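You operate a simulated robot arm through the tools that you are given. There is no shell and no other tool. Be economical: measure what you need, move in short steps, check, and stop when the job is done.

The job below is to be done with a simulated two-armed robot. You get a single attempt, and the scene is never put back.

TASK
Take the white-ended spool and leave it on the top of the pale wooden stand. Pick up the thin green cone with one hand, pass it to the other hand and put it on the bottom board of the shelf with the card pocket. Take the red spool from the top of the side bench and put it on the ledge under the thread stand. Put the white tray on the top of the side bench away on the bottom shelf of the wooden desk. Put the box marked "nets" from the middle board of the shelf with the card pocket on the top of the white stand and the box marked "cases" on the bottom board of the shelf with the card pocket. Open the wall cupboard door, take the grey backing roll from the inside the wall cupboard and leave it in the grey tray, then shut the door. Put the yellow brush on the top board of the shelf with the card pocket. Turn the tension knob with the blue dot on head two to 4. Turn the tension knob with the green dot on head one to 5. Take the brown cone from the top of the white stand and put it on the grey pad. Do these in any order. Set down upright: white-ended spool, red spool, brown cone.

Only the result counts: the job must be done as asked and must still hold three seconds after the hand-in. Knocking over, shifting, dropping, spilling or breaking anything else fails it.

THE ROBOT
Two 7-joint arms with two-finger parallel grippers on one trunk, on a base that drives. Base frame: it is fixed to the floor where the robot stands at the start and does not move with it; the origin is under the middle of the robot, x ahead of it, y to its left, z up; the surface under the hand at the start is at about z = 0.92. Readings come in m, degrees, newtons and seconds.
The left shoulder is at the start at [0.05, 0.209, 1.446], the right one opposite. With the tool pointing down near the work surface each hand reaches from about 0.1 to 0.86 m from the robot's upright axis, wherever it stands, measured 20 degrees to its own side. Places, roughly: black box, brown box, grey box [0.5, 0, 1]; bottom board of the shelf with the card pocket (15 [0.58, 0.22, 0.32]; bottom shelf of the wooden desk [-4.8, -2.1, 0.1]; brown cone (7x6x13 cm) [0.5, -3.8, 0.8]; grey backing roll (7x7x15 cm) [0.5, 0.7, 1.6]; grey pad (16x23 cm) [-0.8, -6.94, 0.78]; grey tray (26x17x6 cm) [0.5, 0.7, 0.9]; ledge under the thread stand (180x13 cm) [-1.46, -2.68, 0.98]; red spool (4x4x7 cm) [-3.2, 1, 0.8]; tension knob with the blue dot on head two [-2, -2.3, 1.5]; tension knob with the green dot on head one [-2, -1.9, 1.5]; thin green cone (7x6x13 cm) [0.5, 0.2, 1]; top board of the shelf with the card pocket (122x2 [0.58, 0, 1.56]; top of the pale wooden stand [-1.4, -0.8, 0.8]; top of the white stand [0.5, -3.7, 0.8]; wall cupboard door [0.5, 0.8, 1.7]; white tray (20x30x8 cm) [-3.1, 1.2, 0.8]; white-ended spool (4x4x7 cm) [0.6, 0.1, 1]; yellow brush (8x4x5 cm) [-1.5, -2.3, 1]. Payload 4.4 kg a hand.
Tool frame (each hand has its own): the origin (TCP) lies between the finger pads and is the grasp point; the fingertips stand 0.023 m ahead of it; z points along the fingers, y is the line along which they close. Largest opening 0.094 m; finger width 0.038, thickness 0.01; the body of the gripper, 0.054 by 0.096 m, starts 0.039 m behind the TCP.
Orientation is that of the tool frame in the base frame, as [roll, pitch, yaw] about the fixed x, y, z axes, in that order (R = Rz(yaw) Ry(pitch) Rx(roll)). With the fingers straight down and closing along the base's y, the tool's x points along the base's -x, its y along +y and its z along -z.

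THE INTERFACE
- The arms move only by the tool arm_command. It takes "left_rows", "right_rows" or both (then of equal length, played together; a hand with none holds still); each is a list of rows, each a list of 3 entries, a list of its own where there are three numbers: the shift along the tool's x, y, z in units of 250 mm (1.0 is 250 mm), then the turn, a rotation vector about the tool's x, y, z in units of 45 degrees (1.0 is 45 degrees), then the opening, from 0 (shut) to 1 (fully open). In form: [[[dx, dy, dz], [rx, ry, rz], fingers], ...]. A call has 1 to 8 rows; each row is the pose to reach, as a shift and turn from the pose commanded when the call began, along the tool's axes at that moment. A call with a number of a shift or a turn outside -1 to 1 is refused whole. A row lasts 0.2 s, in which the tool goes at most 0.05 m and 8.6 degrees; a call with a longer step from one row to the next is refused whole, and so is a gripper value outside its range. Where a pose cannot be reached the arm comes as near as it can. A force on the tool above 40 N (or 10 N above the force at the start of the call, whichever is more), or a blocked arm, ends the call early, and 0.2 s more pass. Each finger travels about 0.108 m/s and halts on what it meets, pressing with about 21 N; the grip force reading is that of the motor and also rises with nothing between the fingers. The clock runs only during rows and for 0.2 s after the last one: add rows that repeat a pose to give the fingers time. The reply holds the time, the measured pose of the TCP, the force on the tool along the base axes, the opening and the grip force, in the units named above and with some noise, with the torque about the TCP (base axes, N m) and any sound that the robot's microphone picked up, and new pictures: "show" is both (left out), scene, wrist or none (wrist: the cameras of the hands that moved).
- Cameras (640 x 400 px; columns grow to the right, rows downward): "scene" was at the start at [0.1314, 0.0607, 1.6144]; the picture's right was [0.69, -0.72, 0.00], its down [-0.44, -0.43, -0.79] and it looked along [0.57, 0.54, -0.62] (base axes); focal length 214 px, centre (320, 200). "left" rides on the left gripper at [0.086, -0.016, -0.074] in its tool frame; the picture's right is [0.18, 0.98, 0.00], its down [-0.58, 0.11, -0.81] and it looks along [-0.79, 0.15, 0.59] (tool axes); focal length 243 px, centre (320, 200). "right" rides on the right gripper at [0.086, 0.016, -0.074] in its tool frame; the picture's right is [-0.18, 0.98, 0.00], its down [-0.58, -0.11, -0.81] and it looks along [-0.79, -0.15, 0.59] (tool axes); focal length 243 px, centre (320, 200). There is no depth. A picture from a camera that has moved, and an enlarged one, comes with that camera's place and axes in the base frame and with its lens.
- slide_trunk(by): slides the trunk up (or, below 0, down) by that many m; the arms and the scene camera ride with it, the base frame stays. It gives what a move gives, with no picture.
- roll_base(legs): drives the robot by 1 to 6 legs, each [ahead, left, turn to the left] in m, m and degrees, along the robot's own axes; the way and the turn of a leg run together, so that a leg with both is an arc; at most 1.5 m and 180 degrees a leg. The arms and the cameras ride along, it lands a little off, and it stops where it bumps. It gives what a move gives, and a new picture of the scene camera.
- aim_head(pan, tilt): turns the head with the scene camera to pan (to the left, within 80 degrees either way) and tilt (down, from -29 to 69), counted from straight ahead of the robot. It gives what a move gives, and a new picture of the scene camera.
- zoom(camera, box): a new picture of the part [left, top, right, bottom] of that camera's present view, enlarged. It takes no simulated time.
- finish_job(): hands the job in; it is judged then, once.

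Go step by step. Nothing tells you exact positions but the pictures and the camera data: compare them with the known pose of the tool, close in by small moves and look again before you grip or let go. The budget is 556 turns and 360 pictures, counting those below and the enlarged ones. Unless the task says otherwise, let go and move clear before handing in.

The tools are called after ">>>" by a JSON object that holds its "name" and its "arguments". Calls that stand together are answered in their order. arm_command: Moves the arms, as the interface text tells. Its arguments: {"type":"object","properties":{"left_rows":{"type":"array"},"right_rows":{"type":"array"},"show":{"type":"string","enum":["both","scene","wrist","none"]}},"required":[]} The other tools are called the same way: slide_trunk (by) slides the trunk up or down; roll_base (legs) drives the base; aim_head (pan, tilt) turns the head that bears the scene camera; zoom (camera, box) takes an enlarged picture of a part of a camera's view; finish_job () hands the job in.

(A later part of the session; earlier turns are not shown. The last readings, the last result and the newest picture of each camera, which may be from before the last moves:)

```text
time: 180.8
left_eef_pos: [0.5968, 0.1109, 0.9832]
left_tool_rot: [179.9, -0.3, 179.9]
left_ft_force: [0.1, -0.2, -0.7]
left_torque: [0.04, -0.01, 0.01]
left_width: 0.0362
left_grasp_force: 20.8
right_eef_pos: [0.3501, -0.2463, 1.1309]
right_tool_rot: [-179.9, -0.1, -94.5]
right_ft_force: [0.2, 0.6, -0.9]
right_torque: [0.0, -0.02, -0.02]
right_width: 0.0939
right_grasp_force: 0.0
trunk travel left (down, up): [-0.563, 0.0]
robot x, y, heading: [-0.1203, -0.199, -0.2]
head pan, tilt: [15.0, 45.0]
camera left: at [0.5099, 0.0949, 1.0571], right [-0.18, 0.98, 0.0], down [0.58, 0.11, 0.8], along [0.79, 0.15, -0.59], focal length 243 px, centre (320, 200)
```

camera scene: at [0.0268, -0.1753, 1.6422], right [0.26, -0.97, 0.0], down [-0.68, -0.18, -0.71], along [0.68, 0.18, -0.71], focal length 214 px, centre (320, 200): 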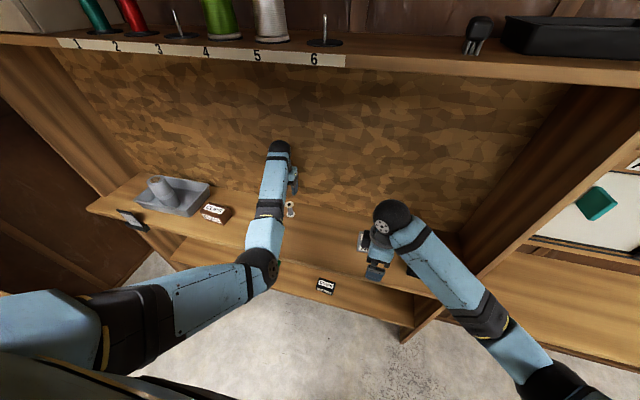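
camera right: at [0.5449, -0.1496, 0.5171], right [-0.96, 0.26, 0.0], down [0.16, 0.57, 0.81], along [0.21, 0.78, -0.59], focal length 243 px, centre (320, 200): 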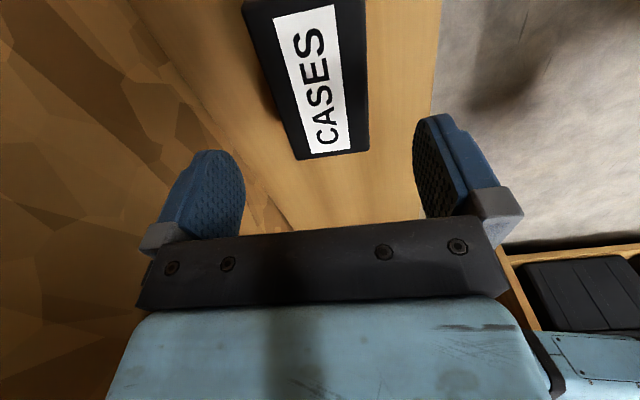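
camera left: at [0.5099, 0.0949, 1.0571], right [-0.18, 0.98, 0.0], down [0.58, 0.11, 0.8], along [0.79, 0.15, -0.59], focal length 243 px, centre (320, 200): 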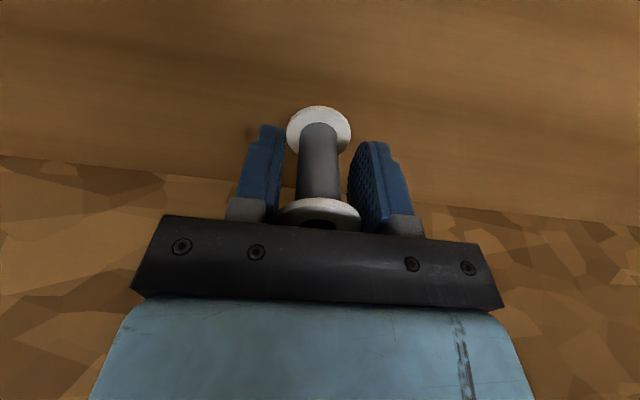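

The spool is held. I lift it and move the right hand over the "nets" box.

>>> {"name": "arm_command", "arguments": {"left_rows": [[[0, 0, -0.15], [0, 0, 0], 0.2], [[0, 0, -0.3], [0, 0, 0], 0.2], [[0, 0, -0.45], [0, 0, 0], 0.2], [[0, 0, -0.55], [0, 0, 0], 0.2], [[0, 0, -0.55], [0, 0, 0], 0.2]], "right_rows": [[[-0.011, -0.14, 0], [0, 0, -0.04], 1], [[-0.022, -0.28, 0], [0, 0, -0.08], 1], [[-0.033, -0.42, 0], [0, 0, -0.12], 1], [[-0.044, -0.56, 0], [0, 0, -0.162], 1], [[-0.055, -0.698, 0], [0, 0, -0.162], 1]], "show": "both"}}

>>> {"name": "zoom", "arguments": {"camera": "scene", "box": [320, 190, 480, 290]}}

```text
time: 182.0
left_eef_pos: [0.5967, 0.1127, 1.1209]
left_tool_rot: [179.9, -0.2, 179.8]
left_ft_force: [-0.5, -0.5, -0.6]
left_torque: [-0.02, -0.01, -0.02]
left_width: 0.0366
left_grasp_force: 20.7
right_eef_pos: [0.5261, -0.2457, 1.1311]
right_tool_rot: [179.8, 0.0, -87.4]
right_ft_force: [0.7, -0.3, 1.0]
right_torque: [0.01, 0.01, -0.01]
right_width: 0.094
right_grasp_force: 0.1
trunk travel left (down, up): [-0.563, 0.0]
robot x, y, heading: [-0.1206, -0.2009, 0.0]
head pan, tilt: [15.0, 45.0]
camera scene: at [0.0281, -0.1742, 1.6419], right [0.26, -0.97, 0.0], down [-0.68, -0.18, -0.71], along [0.68, 0.18, -0.71], focal length 214 px, centre (320, 200)
camera right: at [0.5148, -0.3327, 1.2041], right [-0.99, 0.14, 0.0], down [0.08, 0.59, 0.8], along [0.11, 0.8, -0.59], focal length 243 px, centre (320, 200)
camera left: at [0.5117, 0.0948, 1.1949], right [-0.18, 0.98, 0.0], down [0.58, 0.11, 0.8], along [0.79, 0.15, -0.59], focal length 243 px, centre (320, 200)
```

scene: 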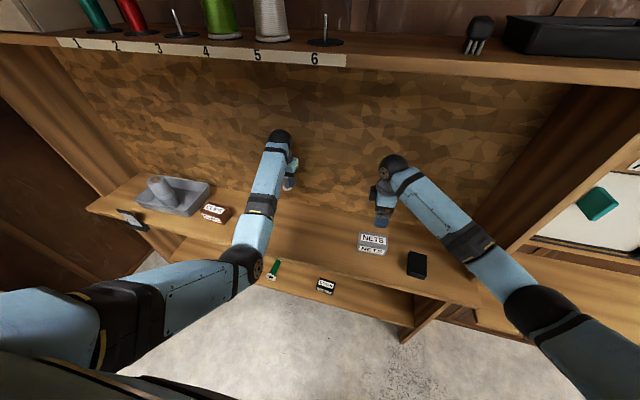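
right: 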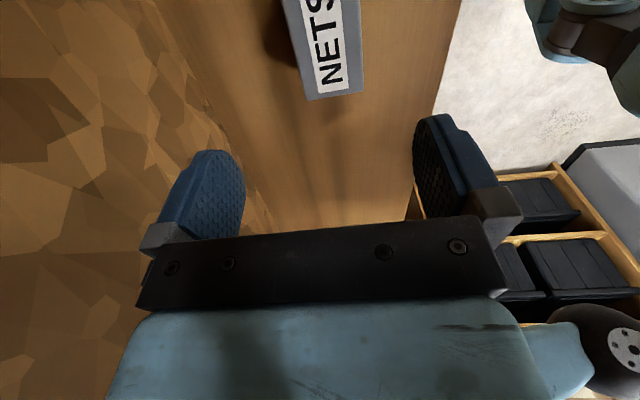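
left: 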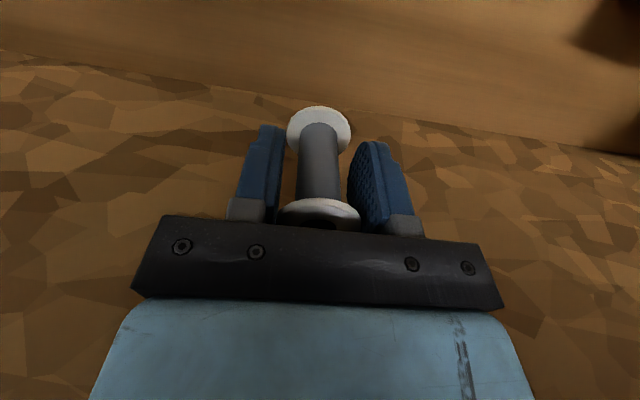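

```text
4.00 times, centred on (400, 240) of scene
camera zoom: at [0.0281, -0.1742, 1.6419], right [0.26, -0.97, 0.0], down [-0.68, -0.18, -0.71], along [0.68, 0.18, -0.71], focal length 858 px, centre (0, 40)
```

zoom: 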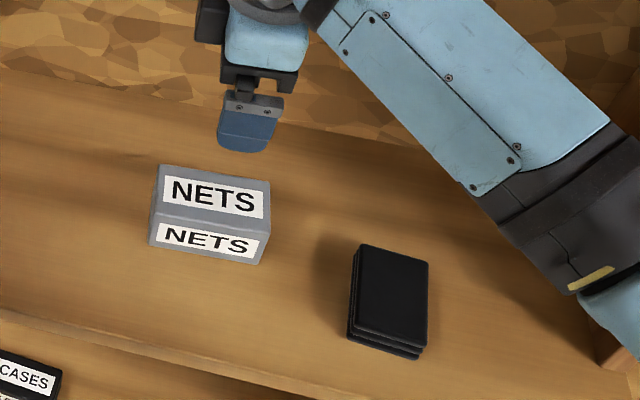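

Box aligned under the hand; descend, grip and lift.

>>> {"name": "arm_command", "arguments": {"right_rows": [[[0.019, 0.017, 0.18], [0, 0, 0], 1], [[0.019, 0.017, 0.36], [0, 0, 0], 1], [[0.019, 0.017, 0.54], [0, 0, 0], 1], [[0.019, 0.017, 0.715], [0, 0, 0], 1], [[0.019, 0.017, 0.715], [0, 0, 0], 0.7], [[0.019, 0.017, 0.715], [0, 0, 0], 0.4], [[0.019, 0.017, 0.715], [0, 0, 0], 0.4], [[0.019, 0.017, 0.6], [0, 0, 0], 0.4]], "show": "scene"}}

```text
time: 183.8
left_eef_pos: [0.5968, 0.1103, 1.1213]
left_tool_rot: [179.9, -0.1, 179.9]
left_ft_force: [0.3, 0.2, 0.2]
left_torque: [-0.01, -0.01, 0.01]
left_width: 0.0364
left_grasp_force: 20.8
right_eef_pos: [0.5194, -0.2527, 0.9817]
right_tool_rot: [180.0, -0.1, -87.3]
right_ft_force: [0.5, 0.1, -1.1]
right_torque: [0.0, -0.01, -0.01]
right_width: 0.0597
right_grasp_force: 20.5
trunk travel left (down, up): [-0.563, 0.0]
robot x, y, heading: [-0.1227, -0.1934, 0.2]
head pan, tilt: [15.0, 45.0]
camera scene: at [0.0263, -0.1752, 1.6422], right [0.26, -0.97, 0.0], down [-0.68, -0.18, -0.71], along [0.68, 0.18, -0.71], focal length 214 px, centre (320, 200)
```

scene: 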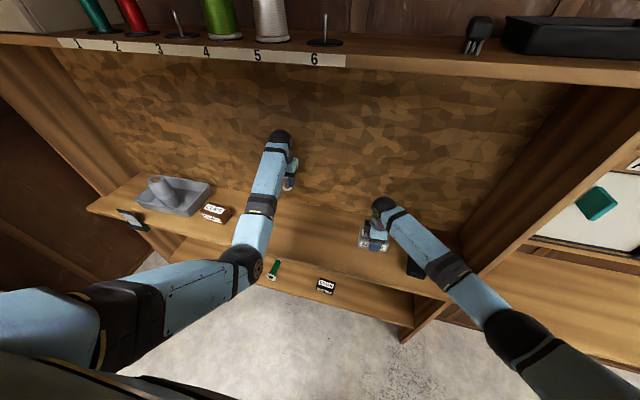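

Box held. I lift it and back away, then look around for the pale wooden stand.

>>> {"name": "arm_command", "arguments": {"right_rows": [[[0, 0, -0.15], [0, 0, 0], 0.4], [[0, 0, -0.3], [0, 0, 0], 0.4], [[0, 0, -0.45], [0, 0, 0], 0.4], [[0, 0, -0.6], [0, 0, 0], 0.4]], "show": "none"}}

>>> {"name": "roll_base", "arguments": {"legs": [[-0.45, 0, 0], [0, 0, -75]]}}

>>> {"name": "aim_head", "arguments": {"pan": -60, "tilt": 25}}

```text
time: 184.8
left_eef_pos: [0.5968, 0.1113, 1.1209]
left_tool_rot: [179.9, -0.1, 179.8]
left_ft_force: [0.2, -0.1, -0.1]
left_torque: [0.04, 0.0, 0.04]
left_width: 0.036
left_grasp_force: 20.9
right_eef_pos: [0.5203, -0.2532, 1.1318]
right_tool_rot: [180.0, -0.1, -87.3]
right_ft_force: [0.2, -0.1, -0.5]
right_torque: [-0.01, -0.03, 0.0]
right_width: 0.0596
right_grasp_force: 21.0
trunk travel left (down, up): [-0.563, 0.0]
robot x, y, heading: [-0.119, -0.1978, -0.0]
head pan, tilt: [15.0, 45.0]
```

```text
time: 190.7
left_eef_pos: [-0.0826, -0.806, 1.1208]
left_tool_rot: [179.9, -0.1, 105.2]
left_ft_force: [0.6, 0.0, -0.7]
left_torque: [-0.03, 0.0, 0.01]
left_width: 0.036
left_grasp_force: 21.0
right_eef_pos: [-0.4525, -0.8283, 1.1313]
right_tool_rot: [179.9, -0.1, -161.9]
right_ft_force: [-0.6, 0.2, -1.1]
right_torque: [-0.02, 0.02, 0.01]
right_width: 0.0594
right_grasp_force: 20.6
trunk travel left (down, up): [-0.563, 0.0]
robot x, y, heading: [-0.5642, -0.1942, -74.5]
head pan, tilt: [15.0, 45.0]
camera scene: at [-0.5087, -0.3306, 1.6421], right [-0.86, -0.51, 0.0], down [-0.36, 0.61, -0.71], along [0.36, -0.61, -0.71], focal length 214 px, centre (320, 200)
```

scene: 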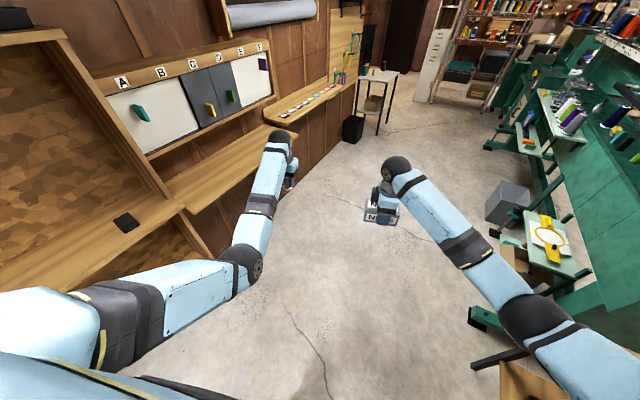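

```text
time: 192.2
left_eef_pos: [-0.083, -0.8063, 1.1206]
left_tool_rot: [179.9, -0.1, 105.2]
left_ft_force: [0.2, 0.2, 0.2]
left_torque: [0.01, -0.01, -0.03]
left_width: 0.0362
left_grasp_force: 20.7
right_eef_pos: [-0.4534, -0.8294, 1.132]
right_tool_rot: [179.9, -0.1, -161.9]
right_ft_force: [0.8, 1.1, -1.4]
right_torque: [0.0, -0.02, -0.03]
right_width: 0.0597
right_grasp_force: 20.8
trunk travel left (down, up): [-0.563, 0.0]
robot x, y, heading: [-0.5702, -0.1954, -74.2]
head pan, tilt: [-60.0, 25.0]
camera scene: at [-0.6146, -0.326, 1.6727], right [-0.71, 0.7, 0.0], down [0.3, 0.3, -0.91], along [-0.64, -0.65, -0.42], focal length 214 px, centre (320, 200)
```

scene: 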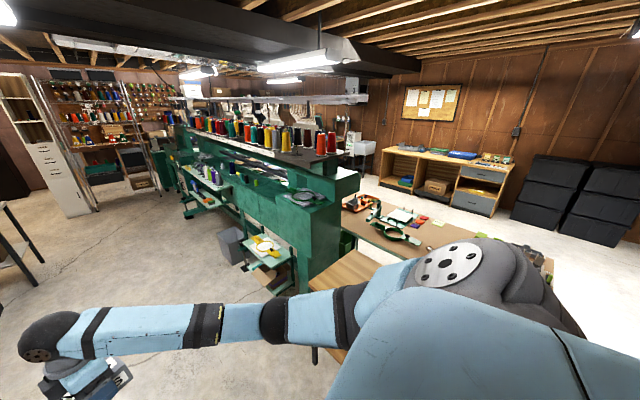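

The pale wooden stand is to my right. I turn further to face it.

>>> {"name": "roll_base", "arguments": {"legs": [[0, 0, -60]]}}

>>> {"name": "aim_head", "arguments": {"pan": 0, "tilt": 35}}

```text
time: 195.3
left_eef_pos: [-0.8596, -0.921, 1.1206]
left_tool_rot: [179.9, -0.2, 44.8]
left_ft_force: [0.7, 0.5, 0.4]
left_torque: [-0.03, 0.01, 0.02]
left_width: 0.036
left_grasp_force: 20.8
right_eef_pos: [-1.0617, -0.6108, 1.1318]
right_tool_rot: [179.9, -0.1, 137.6]
right_ft_force: [0.3, -0.6, -1.3]
right_torque: [-0.01, -0.02, 0.02]
right_width: 0.0595
right_grasp_force: 20.6
trunk travel left (down, up): [-0.563, 0.0]
robot x, y, heading: [-0.5685, -0.2, -134.9]
head pan, tilt: [-60.0, 25.0]
camera scene: at [-0.7045, -0.2192, 1.6727], right [0.26, 0.97, 0.0], down [0.41, -0.11, -0.91], along [-0.88, 0.24, -0.42], focal length 214 px, centre (320, 200)
```

scene: 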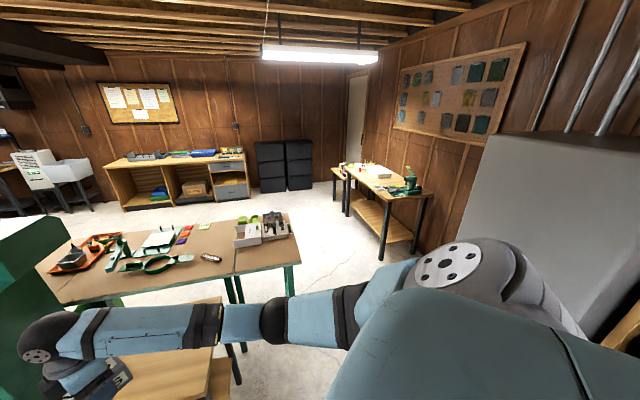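

```text
time: 196.6
left_eef_pos: [-0.859, -0.9216, 1.1209]
left_tool_rot: [179.9, -0.1, 44.8]
left_ft_force: [-0.2, -0.1, 0.4]
left_torque: [-0.02, 0.02, 0.01]
left_width: 0.0362
left_grasp_force: 20.8
right_eef_pos: [-1.0621, -0.6102, 1.1305]
right_tool_rot: [179.9, -0.1, 137.5]
right_ft_force: [0.0, 0.8, -1.1]
right_torque: [-0.04, 0.02, -0.03]
right_width: 0.0596
right_grasp_force: 21.1
trunk travel left (down, up): [-0.563, 0.0]
robot x, y, heading: [-0.5716, -0.199, -135.0]
head pan, tilt: [0.0, 35.0]
camera scene: at [-0.6781, -0.3051, 1.6569], right [-0.71, 0.71, 0.0], down [0.41, 0.4, -0.82], along [-0.58, -0.58, -0.57], focal length 214 px, centre (320, 200)
```

scene: 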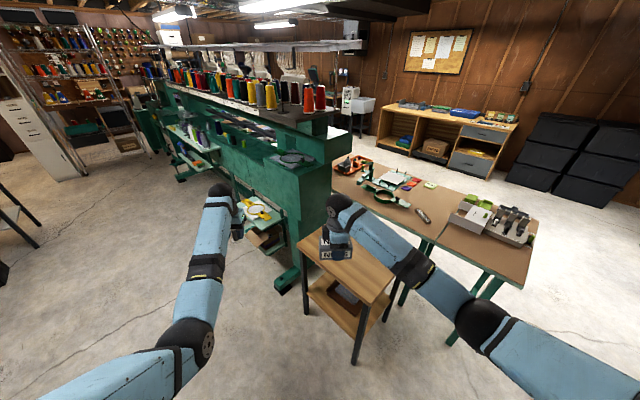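

I see the stand's top (small pale table). I turn to face -x so that the left hand comes over it with the right hand clear.

>>> {"name": "roll_base", "arguments": {"legs": [[0, 0, -45], [-0.02, 0.1, 0]]}}

>>> {"name": "aim_head", "arguments": {"pan": 15, "tilt": 45}}

```text
time: 200.2
left_eef_pos: [-1.2669, -0.6011, 1.1212]
left_tool_rot: [179.9, -0.2, -0.2]
left_ft_force: [0.4, -0.5, -0.1]
left_torque: [-0.02, -0.01, 0.02]
left_width: 0.0364
left_grasp_force: 21.0
right_eef_pos: [-1.1911, -0.2385, 1.1298]
right_tool_rot: [179.9, -0.1, 92.7]
right_ft_force: [0.6, -0.1, -0.9]
right_torque: [0.01, -0.02, 0.03]
right_width: 0.0599
right_grasp_force: 21.1
trunk travel left (down, up): [-0.563, 0.0]
robot x, y, heading: [-0.5499, -0.2959, 179.9]
head pan, tilt: [0.0, 35.0]
camera scene: at [-0.7037, -0.2934, 1.6569], right [0.0, 1.0, 0.0], down [0.57, 0.0, -0.82], along [-0.82, 0.0, -0.57], focal length 214 px, centre (320, 200)
```

scene: 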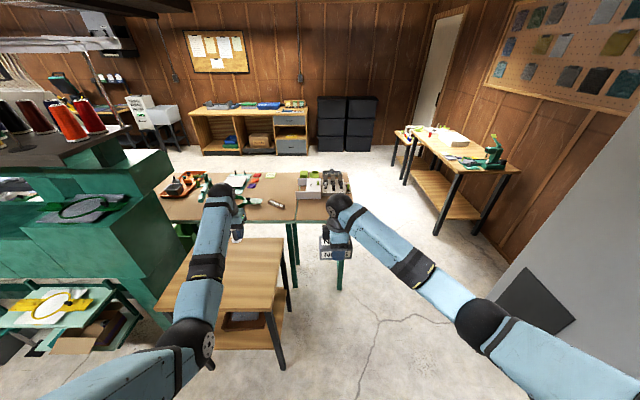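

```text
time: 200.9
left_eef_pos: [-1.2676, -0.6034, 1.1207]
left_tool_rot: [179.9, 0.0, -0.2]
left_ft_force: [-0.2, 0.1, -0.5]
left_torque: [-0.01, -0.03, 0.01]
left_width: 0.036
left_grasp_force: 20.6
right_eef_pos: [-1.1903, -0.2394, 1.1317]
right_tool_rot: [179.8, -0.1, 92.7]
right_ft_force: [-0.2, -0.4, -1.1]
right_torque: [0.0, 0.03, -0.04]
right_width: 0.0596
right_grasp_force: 21.3
trunk travel left (down, up): [-0.563, 0.0]
robot x, y, heading: [-0.55, -0.2961, 179.8]
head pan, tilt: [15.0, 45.0]
camera scene: at [-0.694, -0.3154, 1.6421], right [-0.26, 0.97, 0.0], down [0.68, 0.18, -0.71], along [-0.68, -0.18, -0.71], focal length 214 px, centre (320, 200)
```

scene: 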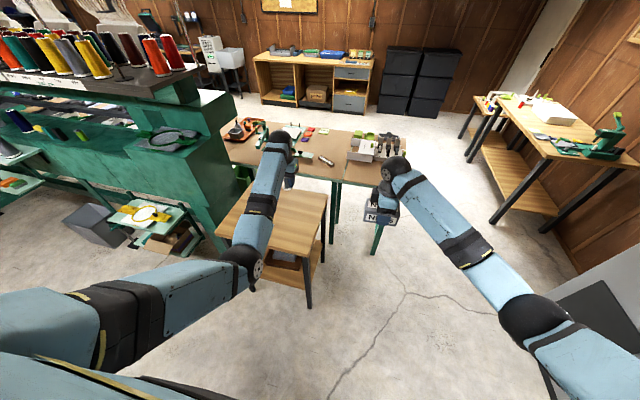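

>>> {"name": "zoom", "arguments": {"camera": "scene", "box": [200, 160, 360, 270]}}

>>> {"name": "zoom", "arguments": {"camera": "left", "box": [0, 0, 640, 400]}}

```text
3.64 times, centred on (280, 215) of scene
camera zoom: at [-0.694, -0.3154, 1.6421], right [-0.26, 0.97, 0.0], down [0.68, 0.18, -0.71], along [-0.68, -0.18, -0.71], focal length 780 px, centre (466, 146)
```

zoom: 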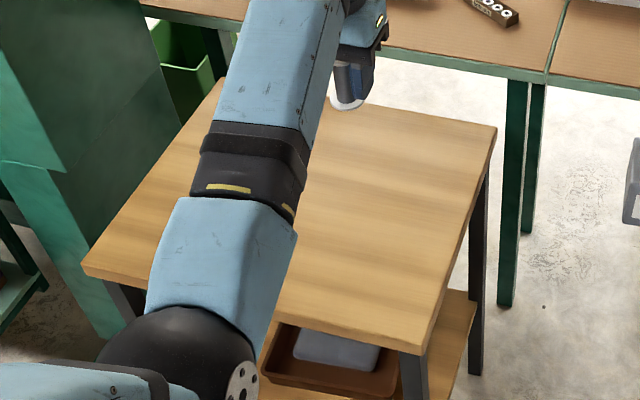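

```text
1.00 times, centred on (320, 200) of left (not enlarged: the box is as wide or as high as the picture)
camera zoom: at [-1.1802, -0.5871, 1.1952], right [0.18, -0.98, 0.0], down [-0.58, -0.11, 0.81], along [-0.79, -0.15, -0.59], focal length 243 px, centre (320, 200)
```

zoom: 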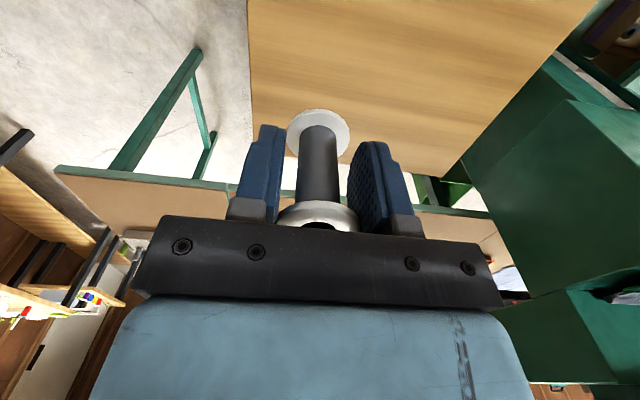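

The stand's top is about z 0.76, x −1.19…−1.59, y −0.50…−0.99. I shift the spool in and lower it.

>>> {"name": "arm_command", "arguments": {"left_rows": [[[-0.12, 0.16, 0], [0, 0, 0], 0.2], [[-0.24, 0.32, 0], [0, 0, 0], 0.2], [[-0.24, 0.32, 0.2], [0, 0, 0], 0.2], [[-0.24, 0.32, 0.4], [0, 0, 0], 0.2], [[-0.24, 0.32, 0.6], [0, 0, 0], 0.2], [[-0.24, 0.32, 0.8], [0, 0, 0], 0.2], [[-0.24, 0.32, 1.0], [0, 0, 0], 0.2]], "show": "both"}}

```text
time: 202.5
left_eef_pos: [-1.3177, -0.6812, 0.9401]
left_tool_rot: [180.0, -0.1, -0.2]
left_ft_force: [-0.3, 0.2, -0.7]
left_torque: [-0.04, 0.0, 0.0]
left_width: 0.0359
left_grasp_force: 21.3
left hand out of reach, approached as far as the arm can: row 6, 7
right_eef_pos: [-1.1912, -0.2396, 1.1317]
right_tool_rot: [179.9, -0.2, 92.7]
right_ft_force: [0.2, 0.0, -1.0]
right_torque: [0.02, -0.02, -0.01]
right_width: 0.0597
right_grasp_force: 20.8
trunk travel left (down, up): [-0.563, 0.0]
robot x, y, heading: [-0.5459, -0.2946, 180.0]
head pan, tilt: [15.0, 45.0]
camera scene: at [-0.6936, -0.3156, 1.6422], right [-0.26, 0.97, 0.0], down [0.68, 0.18, -0.71], along [-0.68, -0.18, -0.71], focal length 214 px, centre (320, 200)
camera left: at [-1.2304, -0.666, 1.0135], right [0.18, -0.98, 0.0], down [-0.58, -0.11, 0.81], along [-0.79, -0.15, -0.59], focal length 243 px, centre (320, 200)
```

scene: 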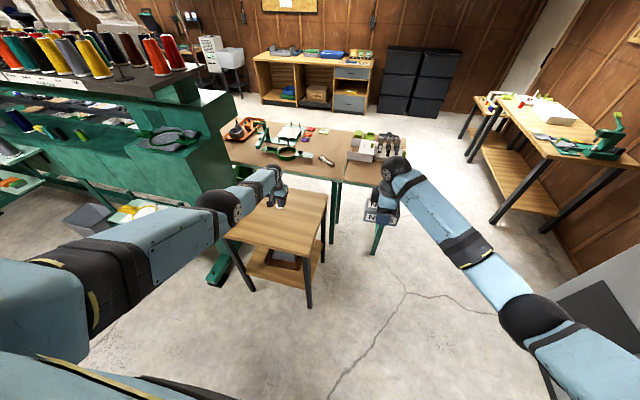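
left: 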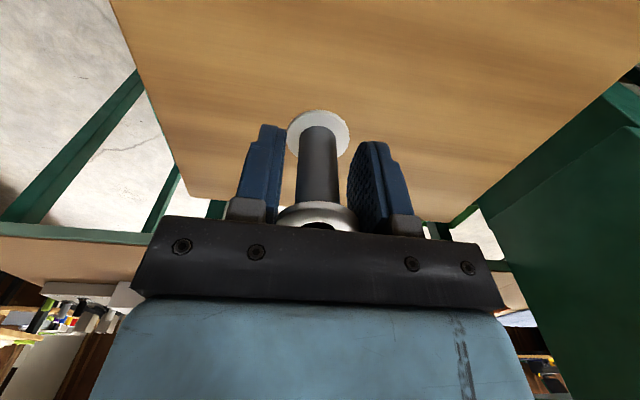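

The arm is at its reach limit, so I use the trunk to lower.

>>> {"name": "slide_trunk", "arguments": {"by": -0.11}}

>>> {"name": "zoom", "arguments": {"camera": "left", "box": [0, 0, 640, 400]}}

>>> {"name": "zoom", "arguments": {"camera": "scene", "box": [200, 120, 360, 240]}}

```text
time: 204.0
left_eef_pos: [-1.3181, -0.68, 0.8291]
left_tool_rot: [179.9, 0.0, -0.3]
left_ft_force: [0.5, -0.5, -0.6]
left_torque: [-0.01, -0.02, 0.04]
left_width: 0.0358
left_grasp_force: 20.9
right_eef_pos: [-1.1911, -0.2393, 1.0216]
right_tool_rot: [179.8, -0.1, 92.6]
right_ft_force: [-0.9, 0.3, -0.9]
right_torque: [0.03, 0.01, -0.01]
right_width: 0.0597
right_grasp_force: 21.2
trunk travel left (down, up): [-0.453, 0.11]
robot x, y, heading: [-0.5481, -0.2972, 180.1]
head pan, tilt: [15.0, 45.0]
```

```text
1.00 times, centred on (320, 200) of left (not enlarged: the box is as wide or as high as the picture)
camera zoom: at [-1.2305, -0.6656, 0.9038], right [0.18, -0.98, 0.0], down [-0.58, -0.1, 0.81], along [-0.79, -0.15, -0.59], focal length 243 px, centre (320, 200)
```

zoom: 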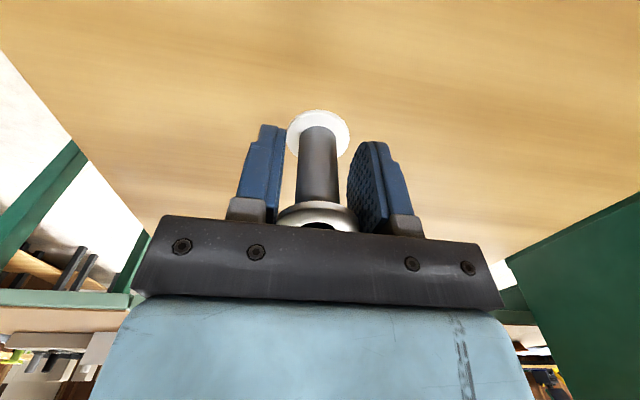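

```text
3.33 times, centred on (280, 180) of scene
camera zoom: at [-0.6937, -0.3151, 1.5322], right [-0.26, 0.97, 0.0], down [0.68, 0.18, -0.71], along [-0.68, -0.18, -0.71], focal length 715 px, centre (453, 267)
```

zoom: 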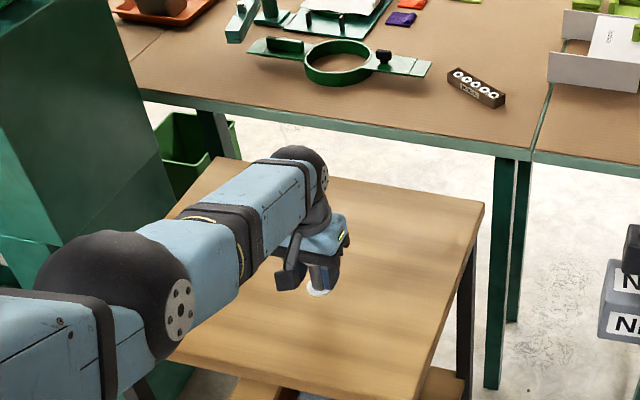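

>>> {"name": "slide_trunk", "arguments": {"by": -0.015}}

>>> {"name": "slide_trunk", "arguments": {"by": -0.008}}

>>> {"name": "zoom", "arguments": {"camera": "left", "box": [240, 60, 440, 230]}}

```text
time: 204.6
left_eef_pos: [-1.3166, -0.6812, 0.8152]
left_tool_rot: [179.9, 0.0, -0.3]
left_ft_force: [-0.1, -0.2, -0.3]
left_torque: [0.02, -0.04, 0.02]
left_width: 0.036
left_grasp_force: 20.9
right_eef_pos: [-1.1899, -0.2401, 1.0065]
right_tool_rot: [179.9, -0.1, 92.7]
right_ft_force: [0.1, 0.4, -1.0]
right_torque: [0.0, -0.04, 0.0]
right_width: 0.0599
right_grasp_force: 21.0
trunk travel left (down, up): [-0.438, 0.125]
robot x, y, heading: [-0.5446, -0.299, 180.0]
head pan, tilt: [15.0, 45.0]
```

```text
time: 205.2
left_eef_pos: [-1.3169, -0.6811, 0.8059]
left_tool_rot: [179.9, -0.1, -0.2]
left_ft_force: [1.2, 0.5, 0.9]
left_torque: [-0.01, 0.0, 0.0]
left_width: 0.036
left_grasp_force: 20.9
right_eef_pos: [-1.1912, -0.2395, 0.9985]
right_tool_rot: [179.9, -0.1, 92.7]
right_ft_force: [0.3, 0.4, -0.5]
right_torque: [0.05, -0.02, 0.01]
right_width: 0.0598
right_grasp_force: 21.3
trunk travel left (down, up): [-0.43, 0.133]
robot x, y, heading: [-0.5468, -0.2929, 179.8]
head pan, tilt: [15.0, 45.0]
```

```text
2.35 times, centred on (340, 145) of left
camera zoom: at [-1.2305, -0.6656, 0.8806], right [0.18, -0.98, 0.0], down [-0.58, -0.1, 0.81], along [-0.79, -0.15, -0.59], focal length 571 px, centre (273, 329)
```

zoom: 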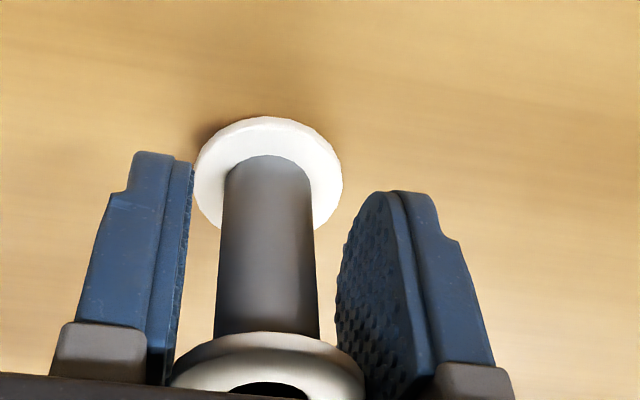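

>>> {"name": "slide_trunk", "arguments": {"by": -0.006}}

>>> {"name": "slide_trunk", "arguments": {"by": -0.005}}

```text
time: 205.7
left_eef_pos: [-1.3178, -0.6812, 0.8015]
left_tool_rot: [179.9, 0.0, -0.2]
left_ft_force: [-0.1, 0.4, 8.1]
left_torque: [0.0, -0.01, 0.02]
left_width: 0.0361
left_grasp_force: 21.0
right_eef_pos: [-1.1897, -0.2398, 0.9927]
right_tool_rot: [-180.0, -0.1, 92.7]
right_ft_force: [0.0, -0.4, -0.9]
right_torque: [-0.02, -0.04, 0.01]
right_width: 0.0599
right_grasp_force: 20.5
trunk travel left (down, up): [-0.424, 0.139]
robot x, y, heading: [-0.5473, -0.2965, 180.0]
head pan, tilt: [15.0, 45.0]
```

```text
time: 206.2
left_eef_pos: [-1.3178, -0.6819, 0.7971]
left_tool_rot: [179.9, 0.1, -0.2]
left_ft_force: [-3.9, -1.4, 12.7]
left_torque: [-0.04, 0.21, 0.04]
left_width: 0.0367
left_grasp_force: 20.5
right_eef_pos: [-1.1896, -0.2397, 0.9887]
right_tool_rot: [180.0, 0.0, 92.8]
right_ft_force: [0.3, -0.2, -1.2]
right_torque: [0.0, -0.02, 0.02]
right_width: 0.0598
right_grasp_force: 20.6
trunk travel left (down, up): [-0.419, 0.144]
robot x, y, heading: [-0.5495, -0.294, 179.9]
head pan, tilt: [15.0, 45.0]
```

The spool is on the stand. I open and rise with the trunk.

>>> {"name": "arm_command", "arguments": {"left_rows": [[[0, 0, 0], [0, 0, 0], 0.5], [[0, 0, 0], [0, 0, 0], 0.8], [[0, 0, 0], [0, 0, 0], 1], [[0, 0, 0], [0, 0, 0], 1]], "show": "none"}}

>>> {"name": "slide_trunk", "arguments": {"by": 0.14}}

>>> {"name": "zoom", "arguments": {"camera": "left", "box": [0, 0, 640, 400]}}

```text
time: 207.2
left_eef_pos: [-1.3168, -0.6816, 0.795]
left_tool_rot: [179.9, -0.1, -0.2]
left_ft_force: [-0.5, -0.2, 0.0]
left_torque: [0.02, -0.03, -0.01]
left_width: 0.0939
left_grasp_force: 0.0
right_eef_pos: [-1.1906, -0.2402, 0.9871]
right_tool_rot: [179.9, -0.1, 92.7]
right_ft_force: [-0.3, 0.6, -0.9]
right_torque: [0.02, 0.03, -0.03]
right_width: 0.0597
right_grasp_force: 21.4
trunk travel left (down, up): [-0.419, 0.144]
robot x, y, heading: [-0.5493, -0.2929, 179.9]
head pan, tilt: [15.0, 45.0]
```

```text
time: 208.9
left_eef_pos: [-1.3168, -0.6814, 0.9362]
left_tool_rot: [179.9, -0.2, -0.2]
left_ft_force: [-0.2, 1.0, 0.0]
left_torque: [0.02, -0.02, 0.01]
left_width: 0.0941
left_grasp_force: 0.1
right_eef_pos: [-1.1911, -0.2388, 1.1282]
right_tool_rot: [180.0, -0.1, 92.6]
right_ft_force: [-0.6, -0.5, -1.1]
right_torque: [0.03, 0.01, 0.0]
right_width: 0.0599
right_grasp_force: 21.2
trunk travel left (down, up): [-0.559, 0.004]
robot x, y, heading: [-0.5475, -0.2952, 179.9]
head pan, tilt: [15.0, 45.0]
```

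```text
1.00 times, centred on (320, 200) of left (not enlarged: the box is as wide or as high as the picture)
camera zoom: at [-1.2307, -0.6656, 1.0092], right [0.18, -0.98, 0.0], down [-0.58, -0.1, 0.8], along [-0.79, -0.15, -0.59], focal length 243 px, centre (320, 200)
```

zoom: 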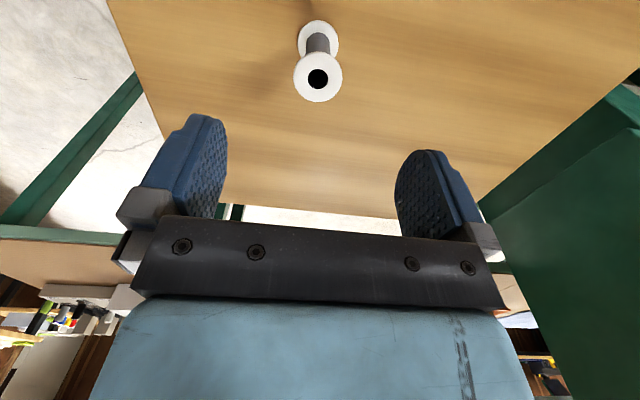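

The spool stands upright. I lift and retract the left arm, then head down the aisle towards the white stand.

>>> {"name": "arm_command", "arguments": {"left_rows": [[[0, 0, -0.15], [0, 0, 0], 1], [[0.05, 0, -0.3], [0, 0, 0], 1], [[0.15, 0, -0.45], [0, 0, 0], 1], [[0.3, 0, -0.6], [0, 0, 0], 1], [[0.45, 0, -0.7], [0, 0, 0], 1]], "show": "none"}}

>>> {"name": "roll_base", "arguments": {"legs": [[0, 0, 90]]}}

>>> {"name": "aim_head", "arguments": {"pan": 0, "tilt": 22}}

```text
refused: row 4 steps farther than a row can; nothing moved
```

```text
time: 213.1
left_eef_pos: [-0.1758, -1.0696, 0.9339]
left_tool_rot: [179.9, -0.2, 89.0]
left_ft_force: [-1.0, 0.5, 0.1]
left_torque: [-0.02, 0.03, -0.03]
left_width: 0.0939
left_grasp_force: 0.1
right_eef_pos: [-0.6156, -0.9345, 1.128]
right_tool_rot: [179.8, -0.1, -178.2]
right_ft_force: [0.4, 0.2, -1.5]
right_torque: [0.0, 0.07, 0.03]
right_width: 0.0594
right_grasp_force: 20.8
trunk travel left (down, up): [-0.559, 0.004]
robot x, y, heading: [-0.5503, -0.2941, -90.7]
head pan, tilt: [15.0, 45.0]
camera scene: at [-0.5294, -0.4406, 1.6381], right [-0.97, -0.24, 0.0], down [-0.17, 0.69, -0.71], along [0.17, -0.69, -0.71], focal length 214 px, centre (320, 200)
```

scene: 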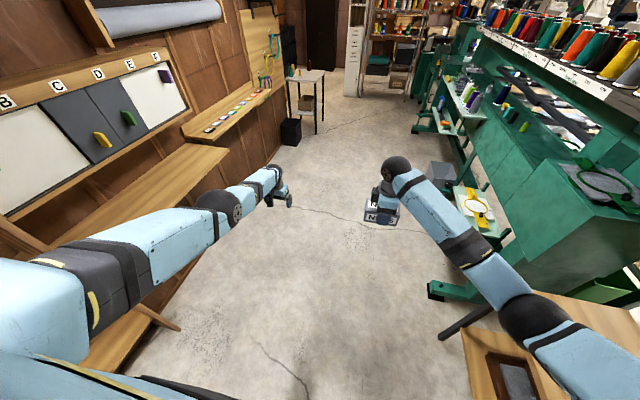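

```text
time: 214.0
left_eef_pos: [-0.1758, -1.0688, 0.9351]
left_tool_rot: [179.9, -0.2, 88.9]
left_ft_force: [0.5, -0.6, -0.1]
left_torque: [-0.04, 0.05, 0.01]
left_width: 0.0941
left_grasp_force: 0.0
right_eef_pos: [-0.6151, -0.9341, 1.1264]
right_tool_rot: [179.8, 0.0, -178.2]
right_ft_force: [-0.1, 0.2, -0.4]
right_torque: [0.05, -0.01, 0.01]
right_width: 0.06
right_grasp_force: 20.7
trunk travel left (down, up): [-0.559, 0.004]
robot x, y, heading: [-0.5512, -0.2941, -91.0]
head pan, tilt: [0.0, 22.0]
camera scene: at [-0.5505, -0.4545, 1.6734], right [-1.0, 0.02, 0.0], down [0.01, 0.38, -0.93], along [-0.01, -0.93, -0.38], focal length 214 px, centre (320, 200)
```

scene: 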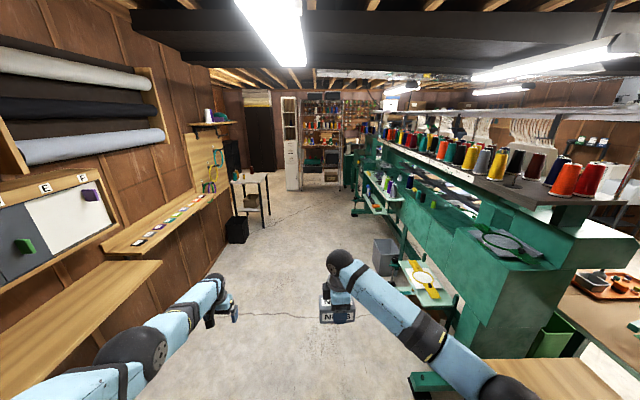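

The aisle is clear. I tuck the left arm up and drive down the aisle.

>>> {"name": "arm_command", "arguments": {"left_rows": [[[0, 0, -0.15], [0, 0, 0], 1], [[0.05, 0, -0.3], [0, 0, 0], 1], [[0.15, 0, -0.42], [0, 0, 0], 1], [[0.28, 0, -0.54], [0, 0, 0], 1], [[0.4, 0, -0.66], [0, 0, 0], 1]], "show": "none"}}

>>> {"name": "roll_base", "arguments": {"legs": [[1.3, 0, 1], [1.3, 0, 0]]}}

```text
time: 215.2
left_eef_pos: [-0.1756, -0.9673, 1.102]
left_tool_rot: [179.8, -0.1, 89.0]
left_ft_force: [0.0, -0.3, 0.5]
left_torque: [-0.03, 0.0, -0.01]
left_width: 0.0942
left_grasp_force: 0.0
right_eef_pos: [-0.6164, -0.9344, 1.1283]
right_tool_rot: [180.0, -0.1, -178.2]
right_ft_force: [0.3, -0.2, -0.8]
right_torque: [0.02, 0.0, 0.0]
right_width: 0.0599
right_grasp_force: 20.9
trunk travel left (down, up): [-0.559, 0.004]
robot x, y, heading: [-0.5531, -0.2964, -90.9]
head pan, tilt: [0.0, 22.0]
```

```text
time: 227.8
left_eef_pos: [-0.1809, -3.5655, 1.1009]
left_tool_rot: [179.9, -0.1, 89.2]
left_ft_force: [-0.2, -1.0, 0.3]
left_torque: [-0.01, 0.0, -0.01]
left_width: 0.0941
left_grasp_force: 0.1
right_eef_pos: [-0.6211, -3.5316, 1.1269]
right_tool_rot: [180.0, -0.1, -178.0]
right_ft_force: [0.2, 0.9, -0.9]
right_torque: [0.01, -0.01, -0.02]
right_width: 0.0598
right_grasp_force: 21.4
trunk travel left (down, up): [-0.559, 0.004]
robot x, y, heading: [-0.5568, -2.8946, -90.7]
head pan, tilt: [0.0, 22.0]
camera scene: at [-0.5585, -3.0509, 1.6736], right [-1.0, 0.01, 0.0], down [0.0, 0.37, -0.93], along [-0.01, -0.93, -0.37], focal length 214 px, centre (320, 200)
```

scene: 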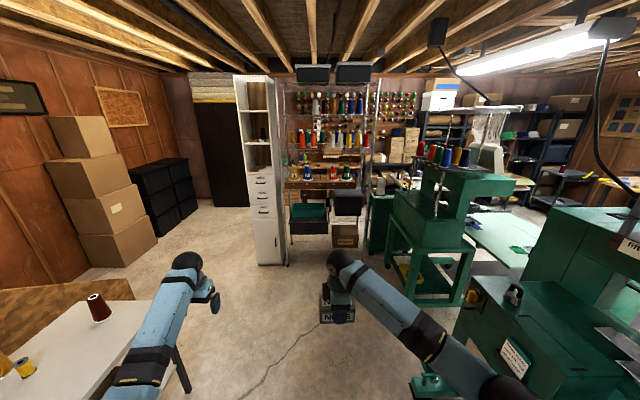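

I see the white stand with the brown cone at about (0.50, −3.82). I drive on beside it and turn to face it.

>>> {"name": "roll_base", "arguments": {"legs": [[0.85, 0, 0], [0, 0, 90.7]]}}

>>> {"name": "aim_head", "arguments": {"pan": 0, "tilt": 38}}

```text
time: 236.2
left_eef_pos: [0.0993, -3.3565, 1.1002]
left_tool_rot: [179.9, -0.1, -179.6]
left_ft_force: [-0.7, 0.1, -0.4]
left_torque: [0.0, 0.0, -0.01]
left_width: 0.0941
left_grasp_force: 0.1
right_eef_pos: [0.0762, -3.7969, 1.1268]
right_tool_rot: [179.9, 0.0, -86.9]
right_ft_force: [-0.2, -0.7, -0.4]
right_torque: [0.03, 0.0, -0.03]
right_width: 0.0599
right_grasp_force: 20.9
trunk travel left (down, up): [-0.559, 0.004]
robot x, y, heading: [-0.5666, -3.7468, 0.6]
head pan, tilt: [0.0, 22.0]
camera scene: at [-0.4047, -3.7439, 1.6735], right [0.01, -1.0, 0.0], down [-0.37, 0.0, -0.93], along [0.93, 0.01, -0.37], focal length 214 px, centre (320, 200)
```

scene: 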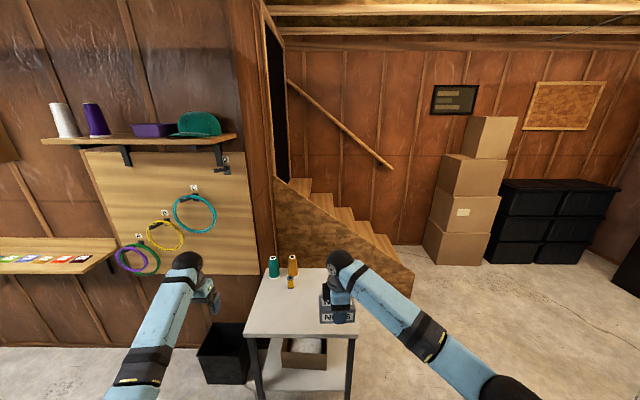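

```text
time: 237.0
left_eef_pos: [0.0989, -3.3537, 1.1007]
left_tool_rot: [180.0, 0.0, -179.7]
left_ft_force: [0.4, 0.0, -0.6]
left_torque: [-0.02, 0.0, -0.01]
left_width: 0.0941
left_grasp_force: 0.1
right_eef_pos: [0.0742, -3.7954, 1.1283]
right_tool_rot: [179.9, -0.1, -86.8]
right_ft_force: [0.1, 0.1, -1.0]
right_torque: [0.02, 0.02, 0.0]
right_width: 0.06
right_grasp_force: 21.5
trunk travel left (down, up): [-0.559, 0.004]
robot x, y, heading: [-0.566, -3.7442, 0.5]
head pan, tilt: [0.0, 38.0]
camera scene: at [-0.4112, -3.7438, 1.6484], right [0.01, -1.0, 0.0], down [-0.62, -0.01, -0.79], along [0.79, 0.01, -0.62], focal length 214 px, centre (320, 200)
```

scene: 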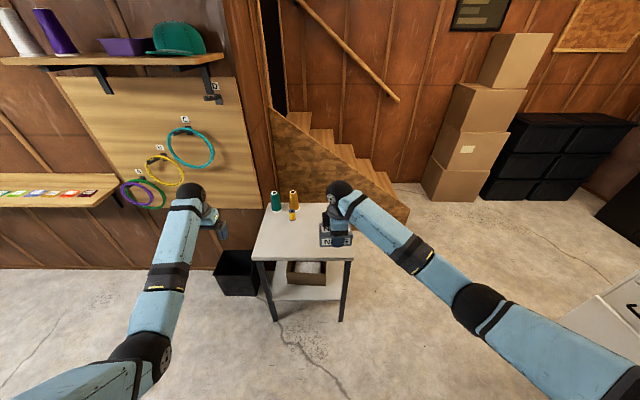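

>>> {"name": "arm_command", "arguments": {"right_rows": [[[0.15, 0, 0], [0, 0, 0], 0.4], [[0.3, 0, 0], [0, 0, 0], 0.4], [[0.45, 0, 0], [0, 0, 0], 0.4], [[0.6, 0, 0], [0, 0, 0], 0.4], [[0.75, 0, 0], [0, 0, 0], 0.4], [[0.9, 0, 0], [0, 0, 0], 0.4]], "show": "none"}}

>>> {"name": "zoom", "arguments": {"camera": "scene", "box": [240, 170, 400, 280]}}

```text
time: 238.4
left_eef_pos: [0.0988, -3.3559, 1.1019]
left_tool_rot: [179.8, 0.0, -179.8]
left_ft_force: [-0.9, -0.5, -0.1]
left_torque: [-0.02, -0.02, 0.02]
left_width: 0.094
left_grasp_force: 0.1
right_eef_pos: [0.0867, -4.0239, 1.1276]
right_tool_rot: [179.9, 0.0, -86.8]
right_ft_force: [-0.7, 0.0, -1.1]
right_torque: [-0.01, 0.01, 0.0]
right_width: 0.0596
right_grasp_force: 21.0
trunk travel left (down, up): [-0.559, 0.004]
robot x, y, heading: [-0.5659, -3.7488, 0.6]
head pan, tilt: [0.0, 38.0]
```

```text
3.64 times, centred on (320, 225) of scene
camera zoom: at [-0.4116, -3.7455, 1.6484], right [0.01, -1.0, 0.0], down [-0.62, 0.0, -0.79], along [0.79, 0.01, -0.62], focal length 780 px, centre (320, 109)
```

zoom: 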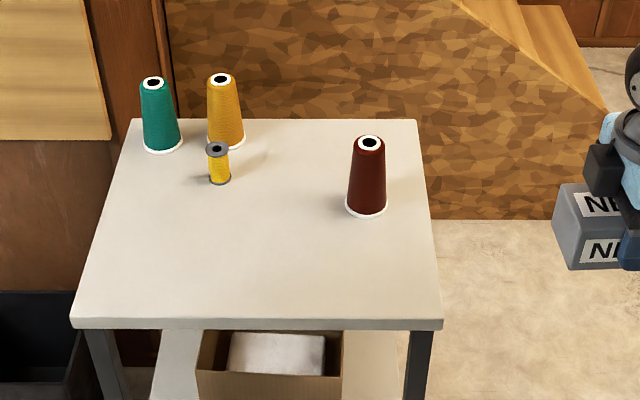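

The brown cone stands at (0.429, −3.804), stand top z ≈ 0.80. I drive closer and bring the "nets" box over the free front part near (0.33, −3.66).

>>> {"name": "roll_base", "arguments": {"legs": [[0.245, 0, -0.6]]}}

>>> {"name": "arm_command", "arguments": {"right_rows": [[[-0.16, 0, 0], [0, 0, 0], 0.4], [[-0.32, 0, 0], [0, 0, 0], 0.4], [[-0.48, 0, 0], [0, 0, 0], 0.4], [[-0.64, 0, 0], [0, 0, 0], 0.4], [[-0.8, 0, 0], [0, 0, 0], 0.4], [[-0.96, 0, 0], [0, 0, 0], 0.4]], "show": "none"}}

>>> {"name": "arm_command", "arguments": {"right_rows": [[[-0.16, 0, 0], [0, 0, 0], 0.4], [[-0.32, 0, 0], [0, 0, 0], 0.4], [[-0.48, 0, 0], [0, 0, 0], 0.4]], "show": "scene"}}

```text
time: 240.2
left_eef_pos: [0.3441, -3.3589, 1.1025]
left_tool_rot: [179.9, -0.1, 179.8]
left_ft_force: [0.5, 0.5, -0.8]
left_torque: [-0.02, 0.04, 0.02]
left_width: 0.0938
left_grasp_force: 0.0
right_eef_pos: [0.329, -4.025, 1.1282]
right_tool_rot: [-180.0, -0.1, -87.3]
right_ft_force: [0.0, -0.3, -1.2]
right_torque: [-0.02, -0.01, 0.03]
right_width: 0.0597
right_grasp_force: 21.0
trunk travel left (down, up): [-0.559, 0.004]
robot x, y, heading: [-0.3203, -3.7431, -0.0]
head pan, tilt: [0.0, 38.0]
camera scene: at [-0.1683, -3.744, 1.6485], right [0.0, -1.0, 0.0], down [-0.62, 0.0, -0.79], along [0.79, 0.0, -0.62], focal length 214 px, centre (320, 200)
```

scene: 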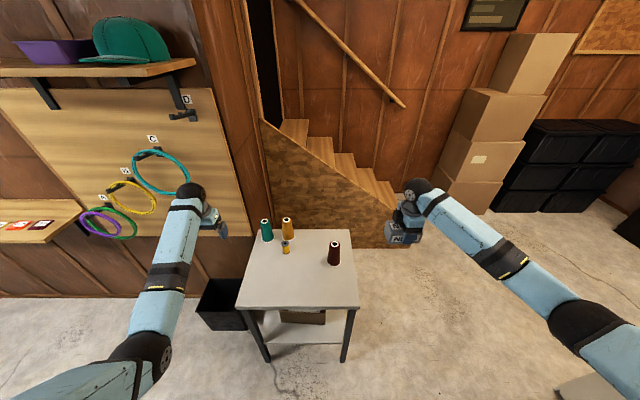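

```text
time: 241.6
left_eef_pos: [0.3462, -3.357, 1.0999]
left_tool_rot: [-179.9, -0.2, 179.8]
left_ft_force: [0.1, 0.3, 0.5]
left_torque: [-0.02, -0.02, 0.04]
left_width: 0.0942
left_grasp_force: 0.1
right_eef_pos: [0.318, -3.7835, 1.1291]
right_tool_rot: [179.9, -0.2, -87.3]
right_ft_force: [-0.7, -0.1, -1.7]
right_torque: [-0.03, 0.01, 0.01]
right_width: 0.06
right_grasp_force: 21.3
trunk travel left (down, up): [-0.559, 0.004]
robot x, y, heading: [-0.3247, -3.7465, -0.3]
head pan, tilt: [0.0, 38.0]
```

```text
time: 242.4
left_eef_pos: [0.3461, -3.3589, 1.1012]
left_tool_rot: [179.9, -0.1, 179.8]
left_ft_force: [0.7, -0.1, -0.4]
left_torque: [-0.01, 0.02, 0.01]
left_width: 0.0942
left_grasp_force: 0.0
right_eef_pos: [0.3116, -3.6651, 1.1288]
right_tool_rot: [179.9, -0.2, -87.4]
right_ft_force: [-0.6, 0.1, -0.6]
right_torque: [-0.02, 0.02, 0.01]
right_width: 0.0597
right_grasp_force: 20.7
trunk travel left (down, up): [-0.559, 0.004]
robot x, y, heading: [-0.3243, -3.7466, 0.1]
head pan, tilt: [0.0, 38.0]
camera scene: at [-0.1675, -3.7426, 1.6484], right [0.0, -1.0, 0.0], down [-0.62, 0.0, -0.79], along [0.79, 0.0, -0.62], focal length 214 px, centre (320, 200)
```

scene: 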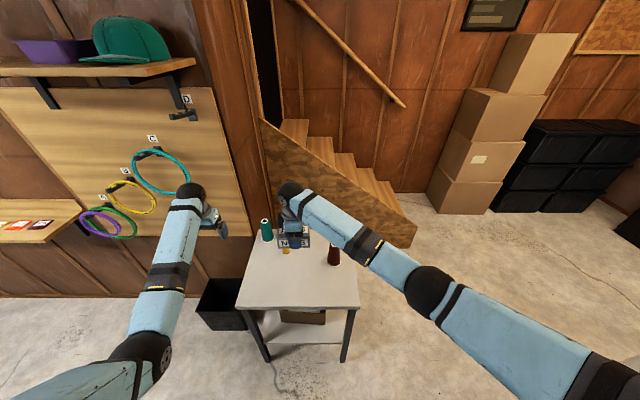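

Now lower the box towards the stand top.

>>> {"name": "arm_command", "arguments": {"right_rows": [[[0, 0, 0.18], [0, 0, 0], 0.4], [[0, 0, 0.36], [0, 0, 0], 0.4], [[0, 0, 0.54], [0, 0, 0], 0.4], [[0, 0, 0.72], [0, 0, 0], 0.4], [[0, 0, 0.88], [0, 0, 0], 0.4], [[0, 0, 1.0], [0, 0, 0], 0.4]], "show": "scene"}}

>>> {"name": "zoom", "arguments": {"camera": "scene", "box": [220, 200, 380, 310]}}

```text
time: 243.8
left_eef_pos: [0.3458, -3.3581, 1.1]
left_tool_rot: [179.9, -0.2, 179.8]
left_ft_force: [0.4, -0.2, -0.6]
left_torque: [0.0, 0.0, 0.0]
left_width: 0.094
left_grasp_force: 0.2
right_eef_pos: [0.3154, -3.6801, 0.8714]
right_tool_rot: [179.9, -0.9, -88.0]
right_ft_force: [0.2, 0.1, -1.5]
right_torque: [0.0, 0.02, 0.02]
right_width: 0.06
right_grasp_force: 21.1
trunk travel left (down, up): [-0.559, 0.004]
robot x, y, heading: [-0.3221, -3.7441, -0.0]
head pan, tilt: [0.0, 38.0]
camera scene: at [-0.1666, -3.7432, 1.6482], right [0.0, -1.0, 0.0], down [-0.62, 0.0, -0.79], along [0.79, 0.0, -0.62], focal length 214 px, centre (320, 200)
```

scene: 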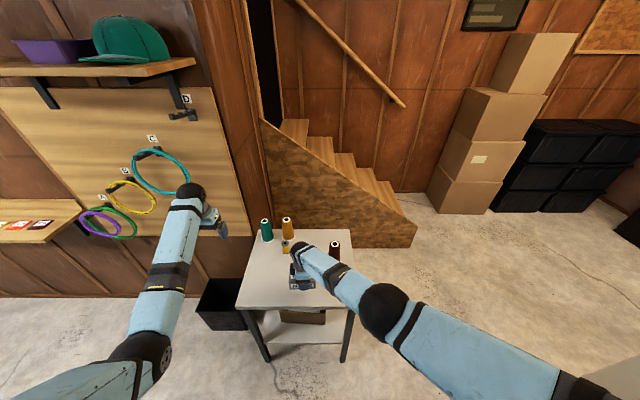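

```text
3.64 times, centred on (300, 255) of scene
camera zoom: at [-0.1666, -3.7432, 1.6482], right [0.0, -1.0, 0.0], down [-0.62, 0.0, -0.79], along [0.79, 0.0, -0.62], focal length 780 px, centre (393, 0)
```

zoom: 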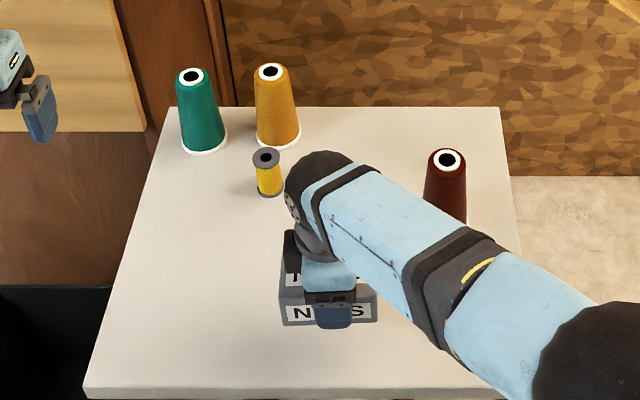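

>>> {"name": "slide_trunk", "arguments": {"by": -0.03}}

>>> {"name": "slide_trunk", "arguments": {"by": -0.008}}

```text
time: 244.6
left_eef_pos: [0.3455, -3.3599, 1.072]
left_tool_rot: [179.9, -0.1, 179.8]
left_ft_force: [-0.5, -1.2, 1.0]
left_torque: [0.03, 0.0, -0.02]
left_width: 0.0939
left_grasp_force: 0.2
right_eef_pos: [0.3174, -3.6792, 0.8449]
right_tool_rot: [180.0, -0.6, -87.9]
right_ft_force: [-1.2, 0.4, -1.4]
right_torque: [0.01, -0.02, 0.0]
right_width: 0.06
right_grasp_force: 20.9
trunk travel left (down, up): [-0.529, 0.034]
robot x, y, heading: [-0.3252, -3.7441, 0.0]
head pan, tilt: [0.0, 38.0]
```

```text
time: 245.1
left_eef_pos: [0.3458, -3.3588, 1.0616]
left_tool_rot: [180.0, 0.0, 179.8]
left_ft_force: [0.0, 0.4, -1.1]
left_torque: [0.01, 0.02, -0.02]
left_width: 0.0943
left_grasp_force: 0.1
right_eef_pos: [0.3176, -3.6788, 0.8368]
right_tool_rot: [-179.9, -0.5, -87.9]
right_ft_force: [-0.3, 0.6, -0.9]
right_torque: [-0.03, 0.0, -0.01]
right_width: 0.0598
right_grasp_force: 21.0
trunk travel left (down, up): [-0.521, 0.042]
robot x, y, heading: [-0.3226, -3.7464, 0.1]
head pan, tilt: [0.0, 38.0]
```

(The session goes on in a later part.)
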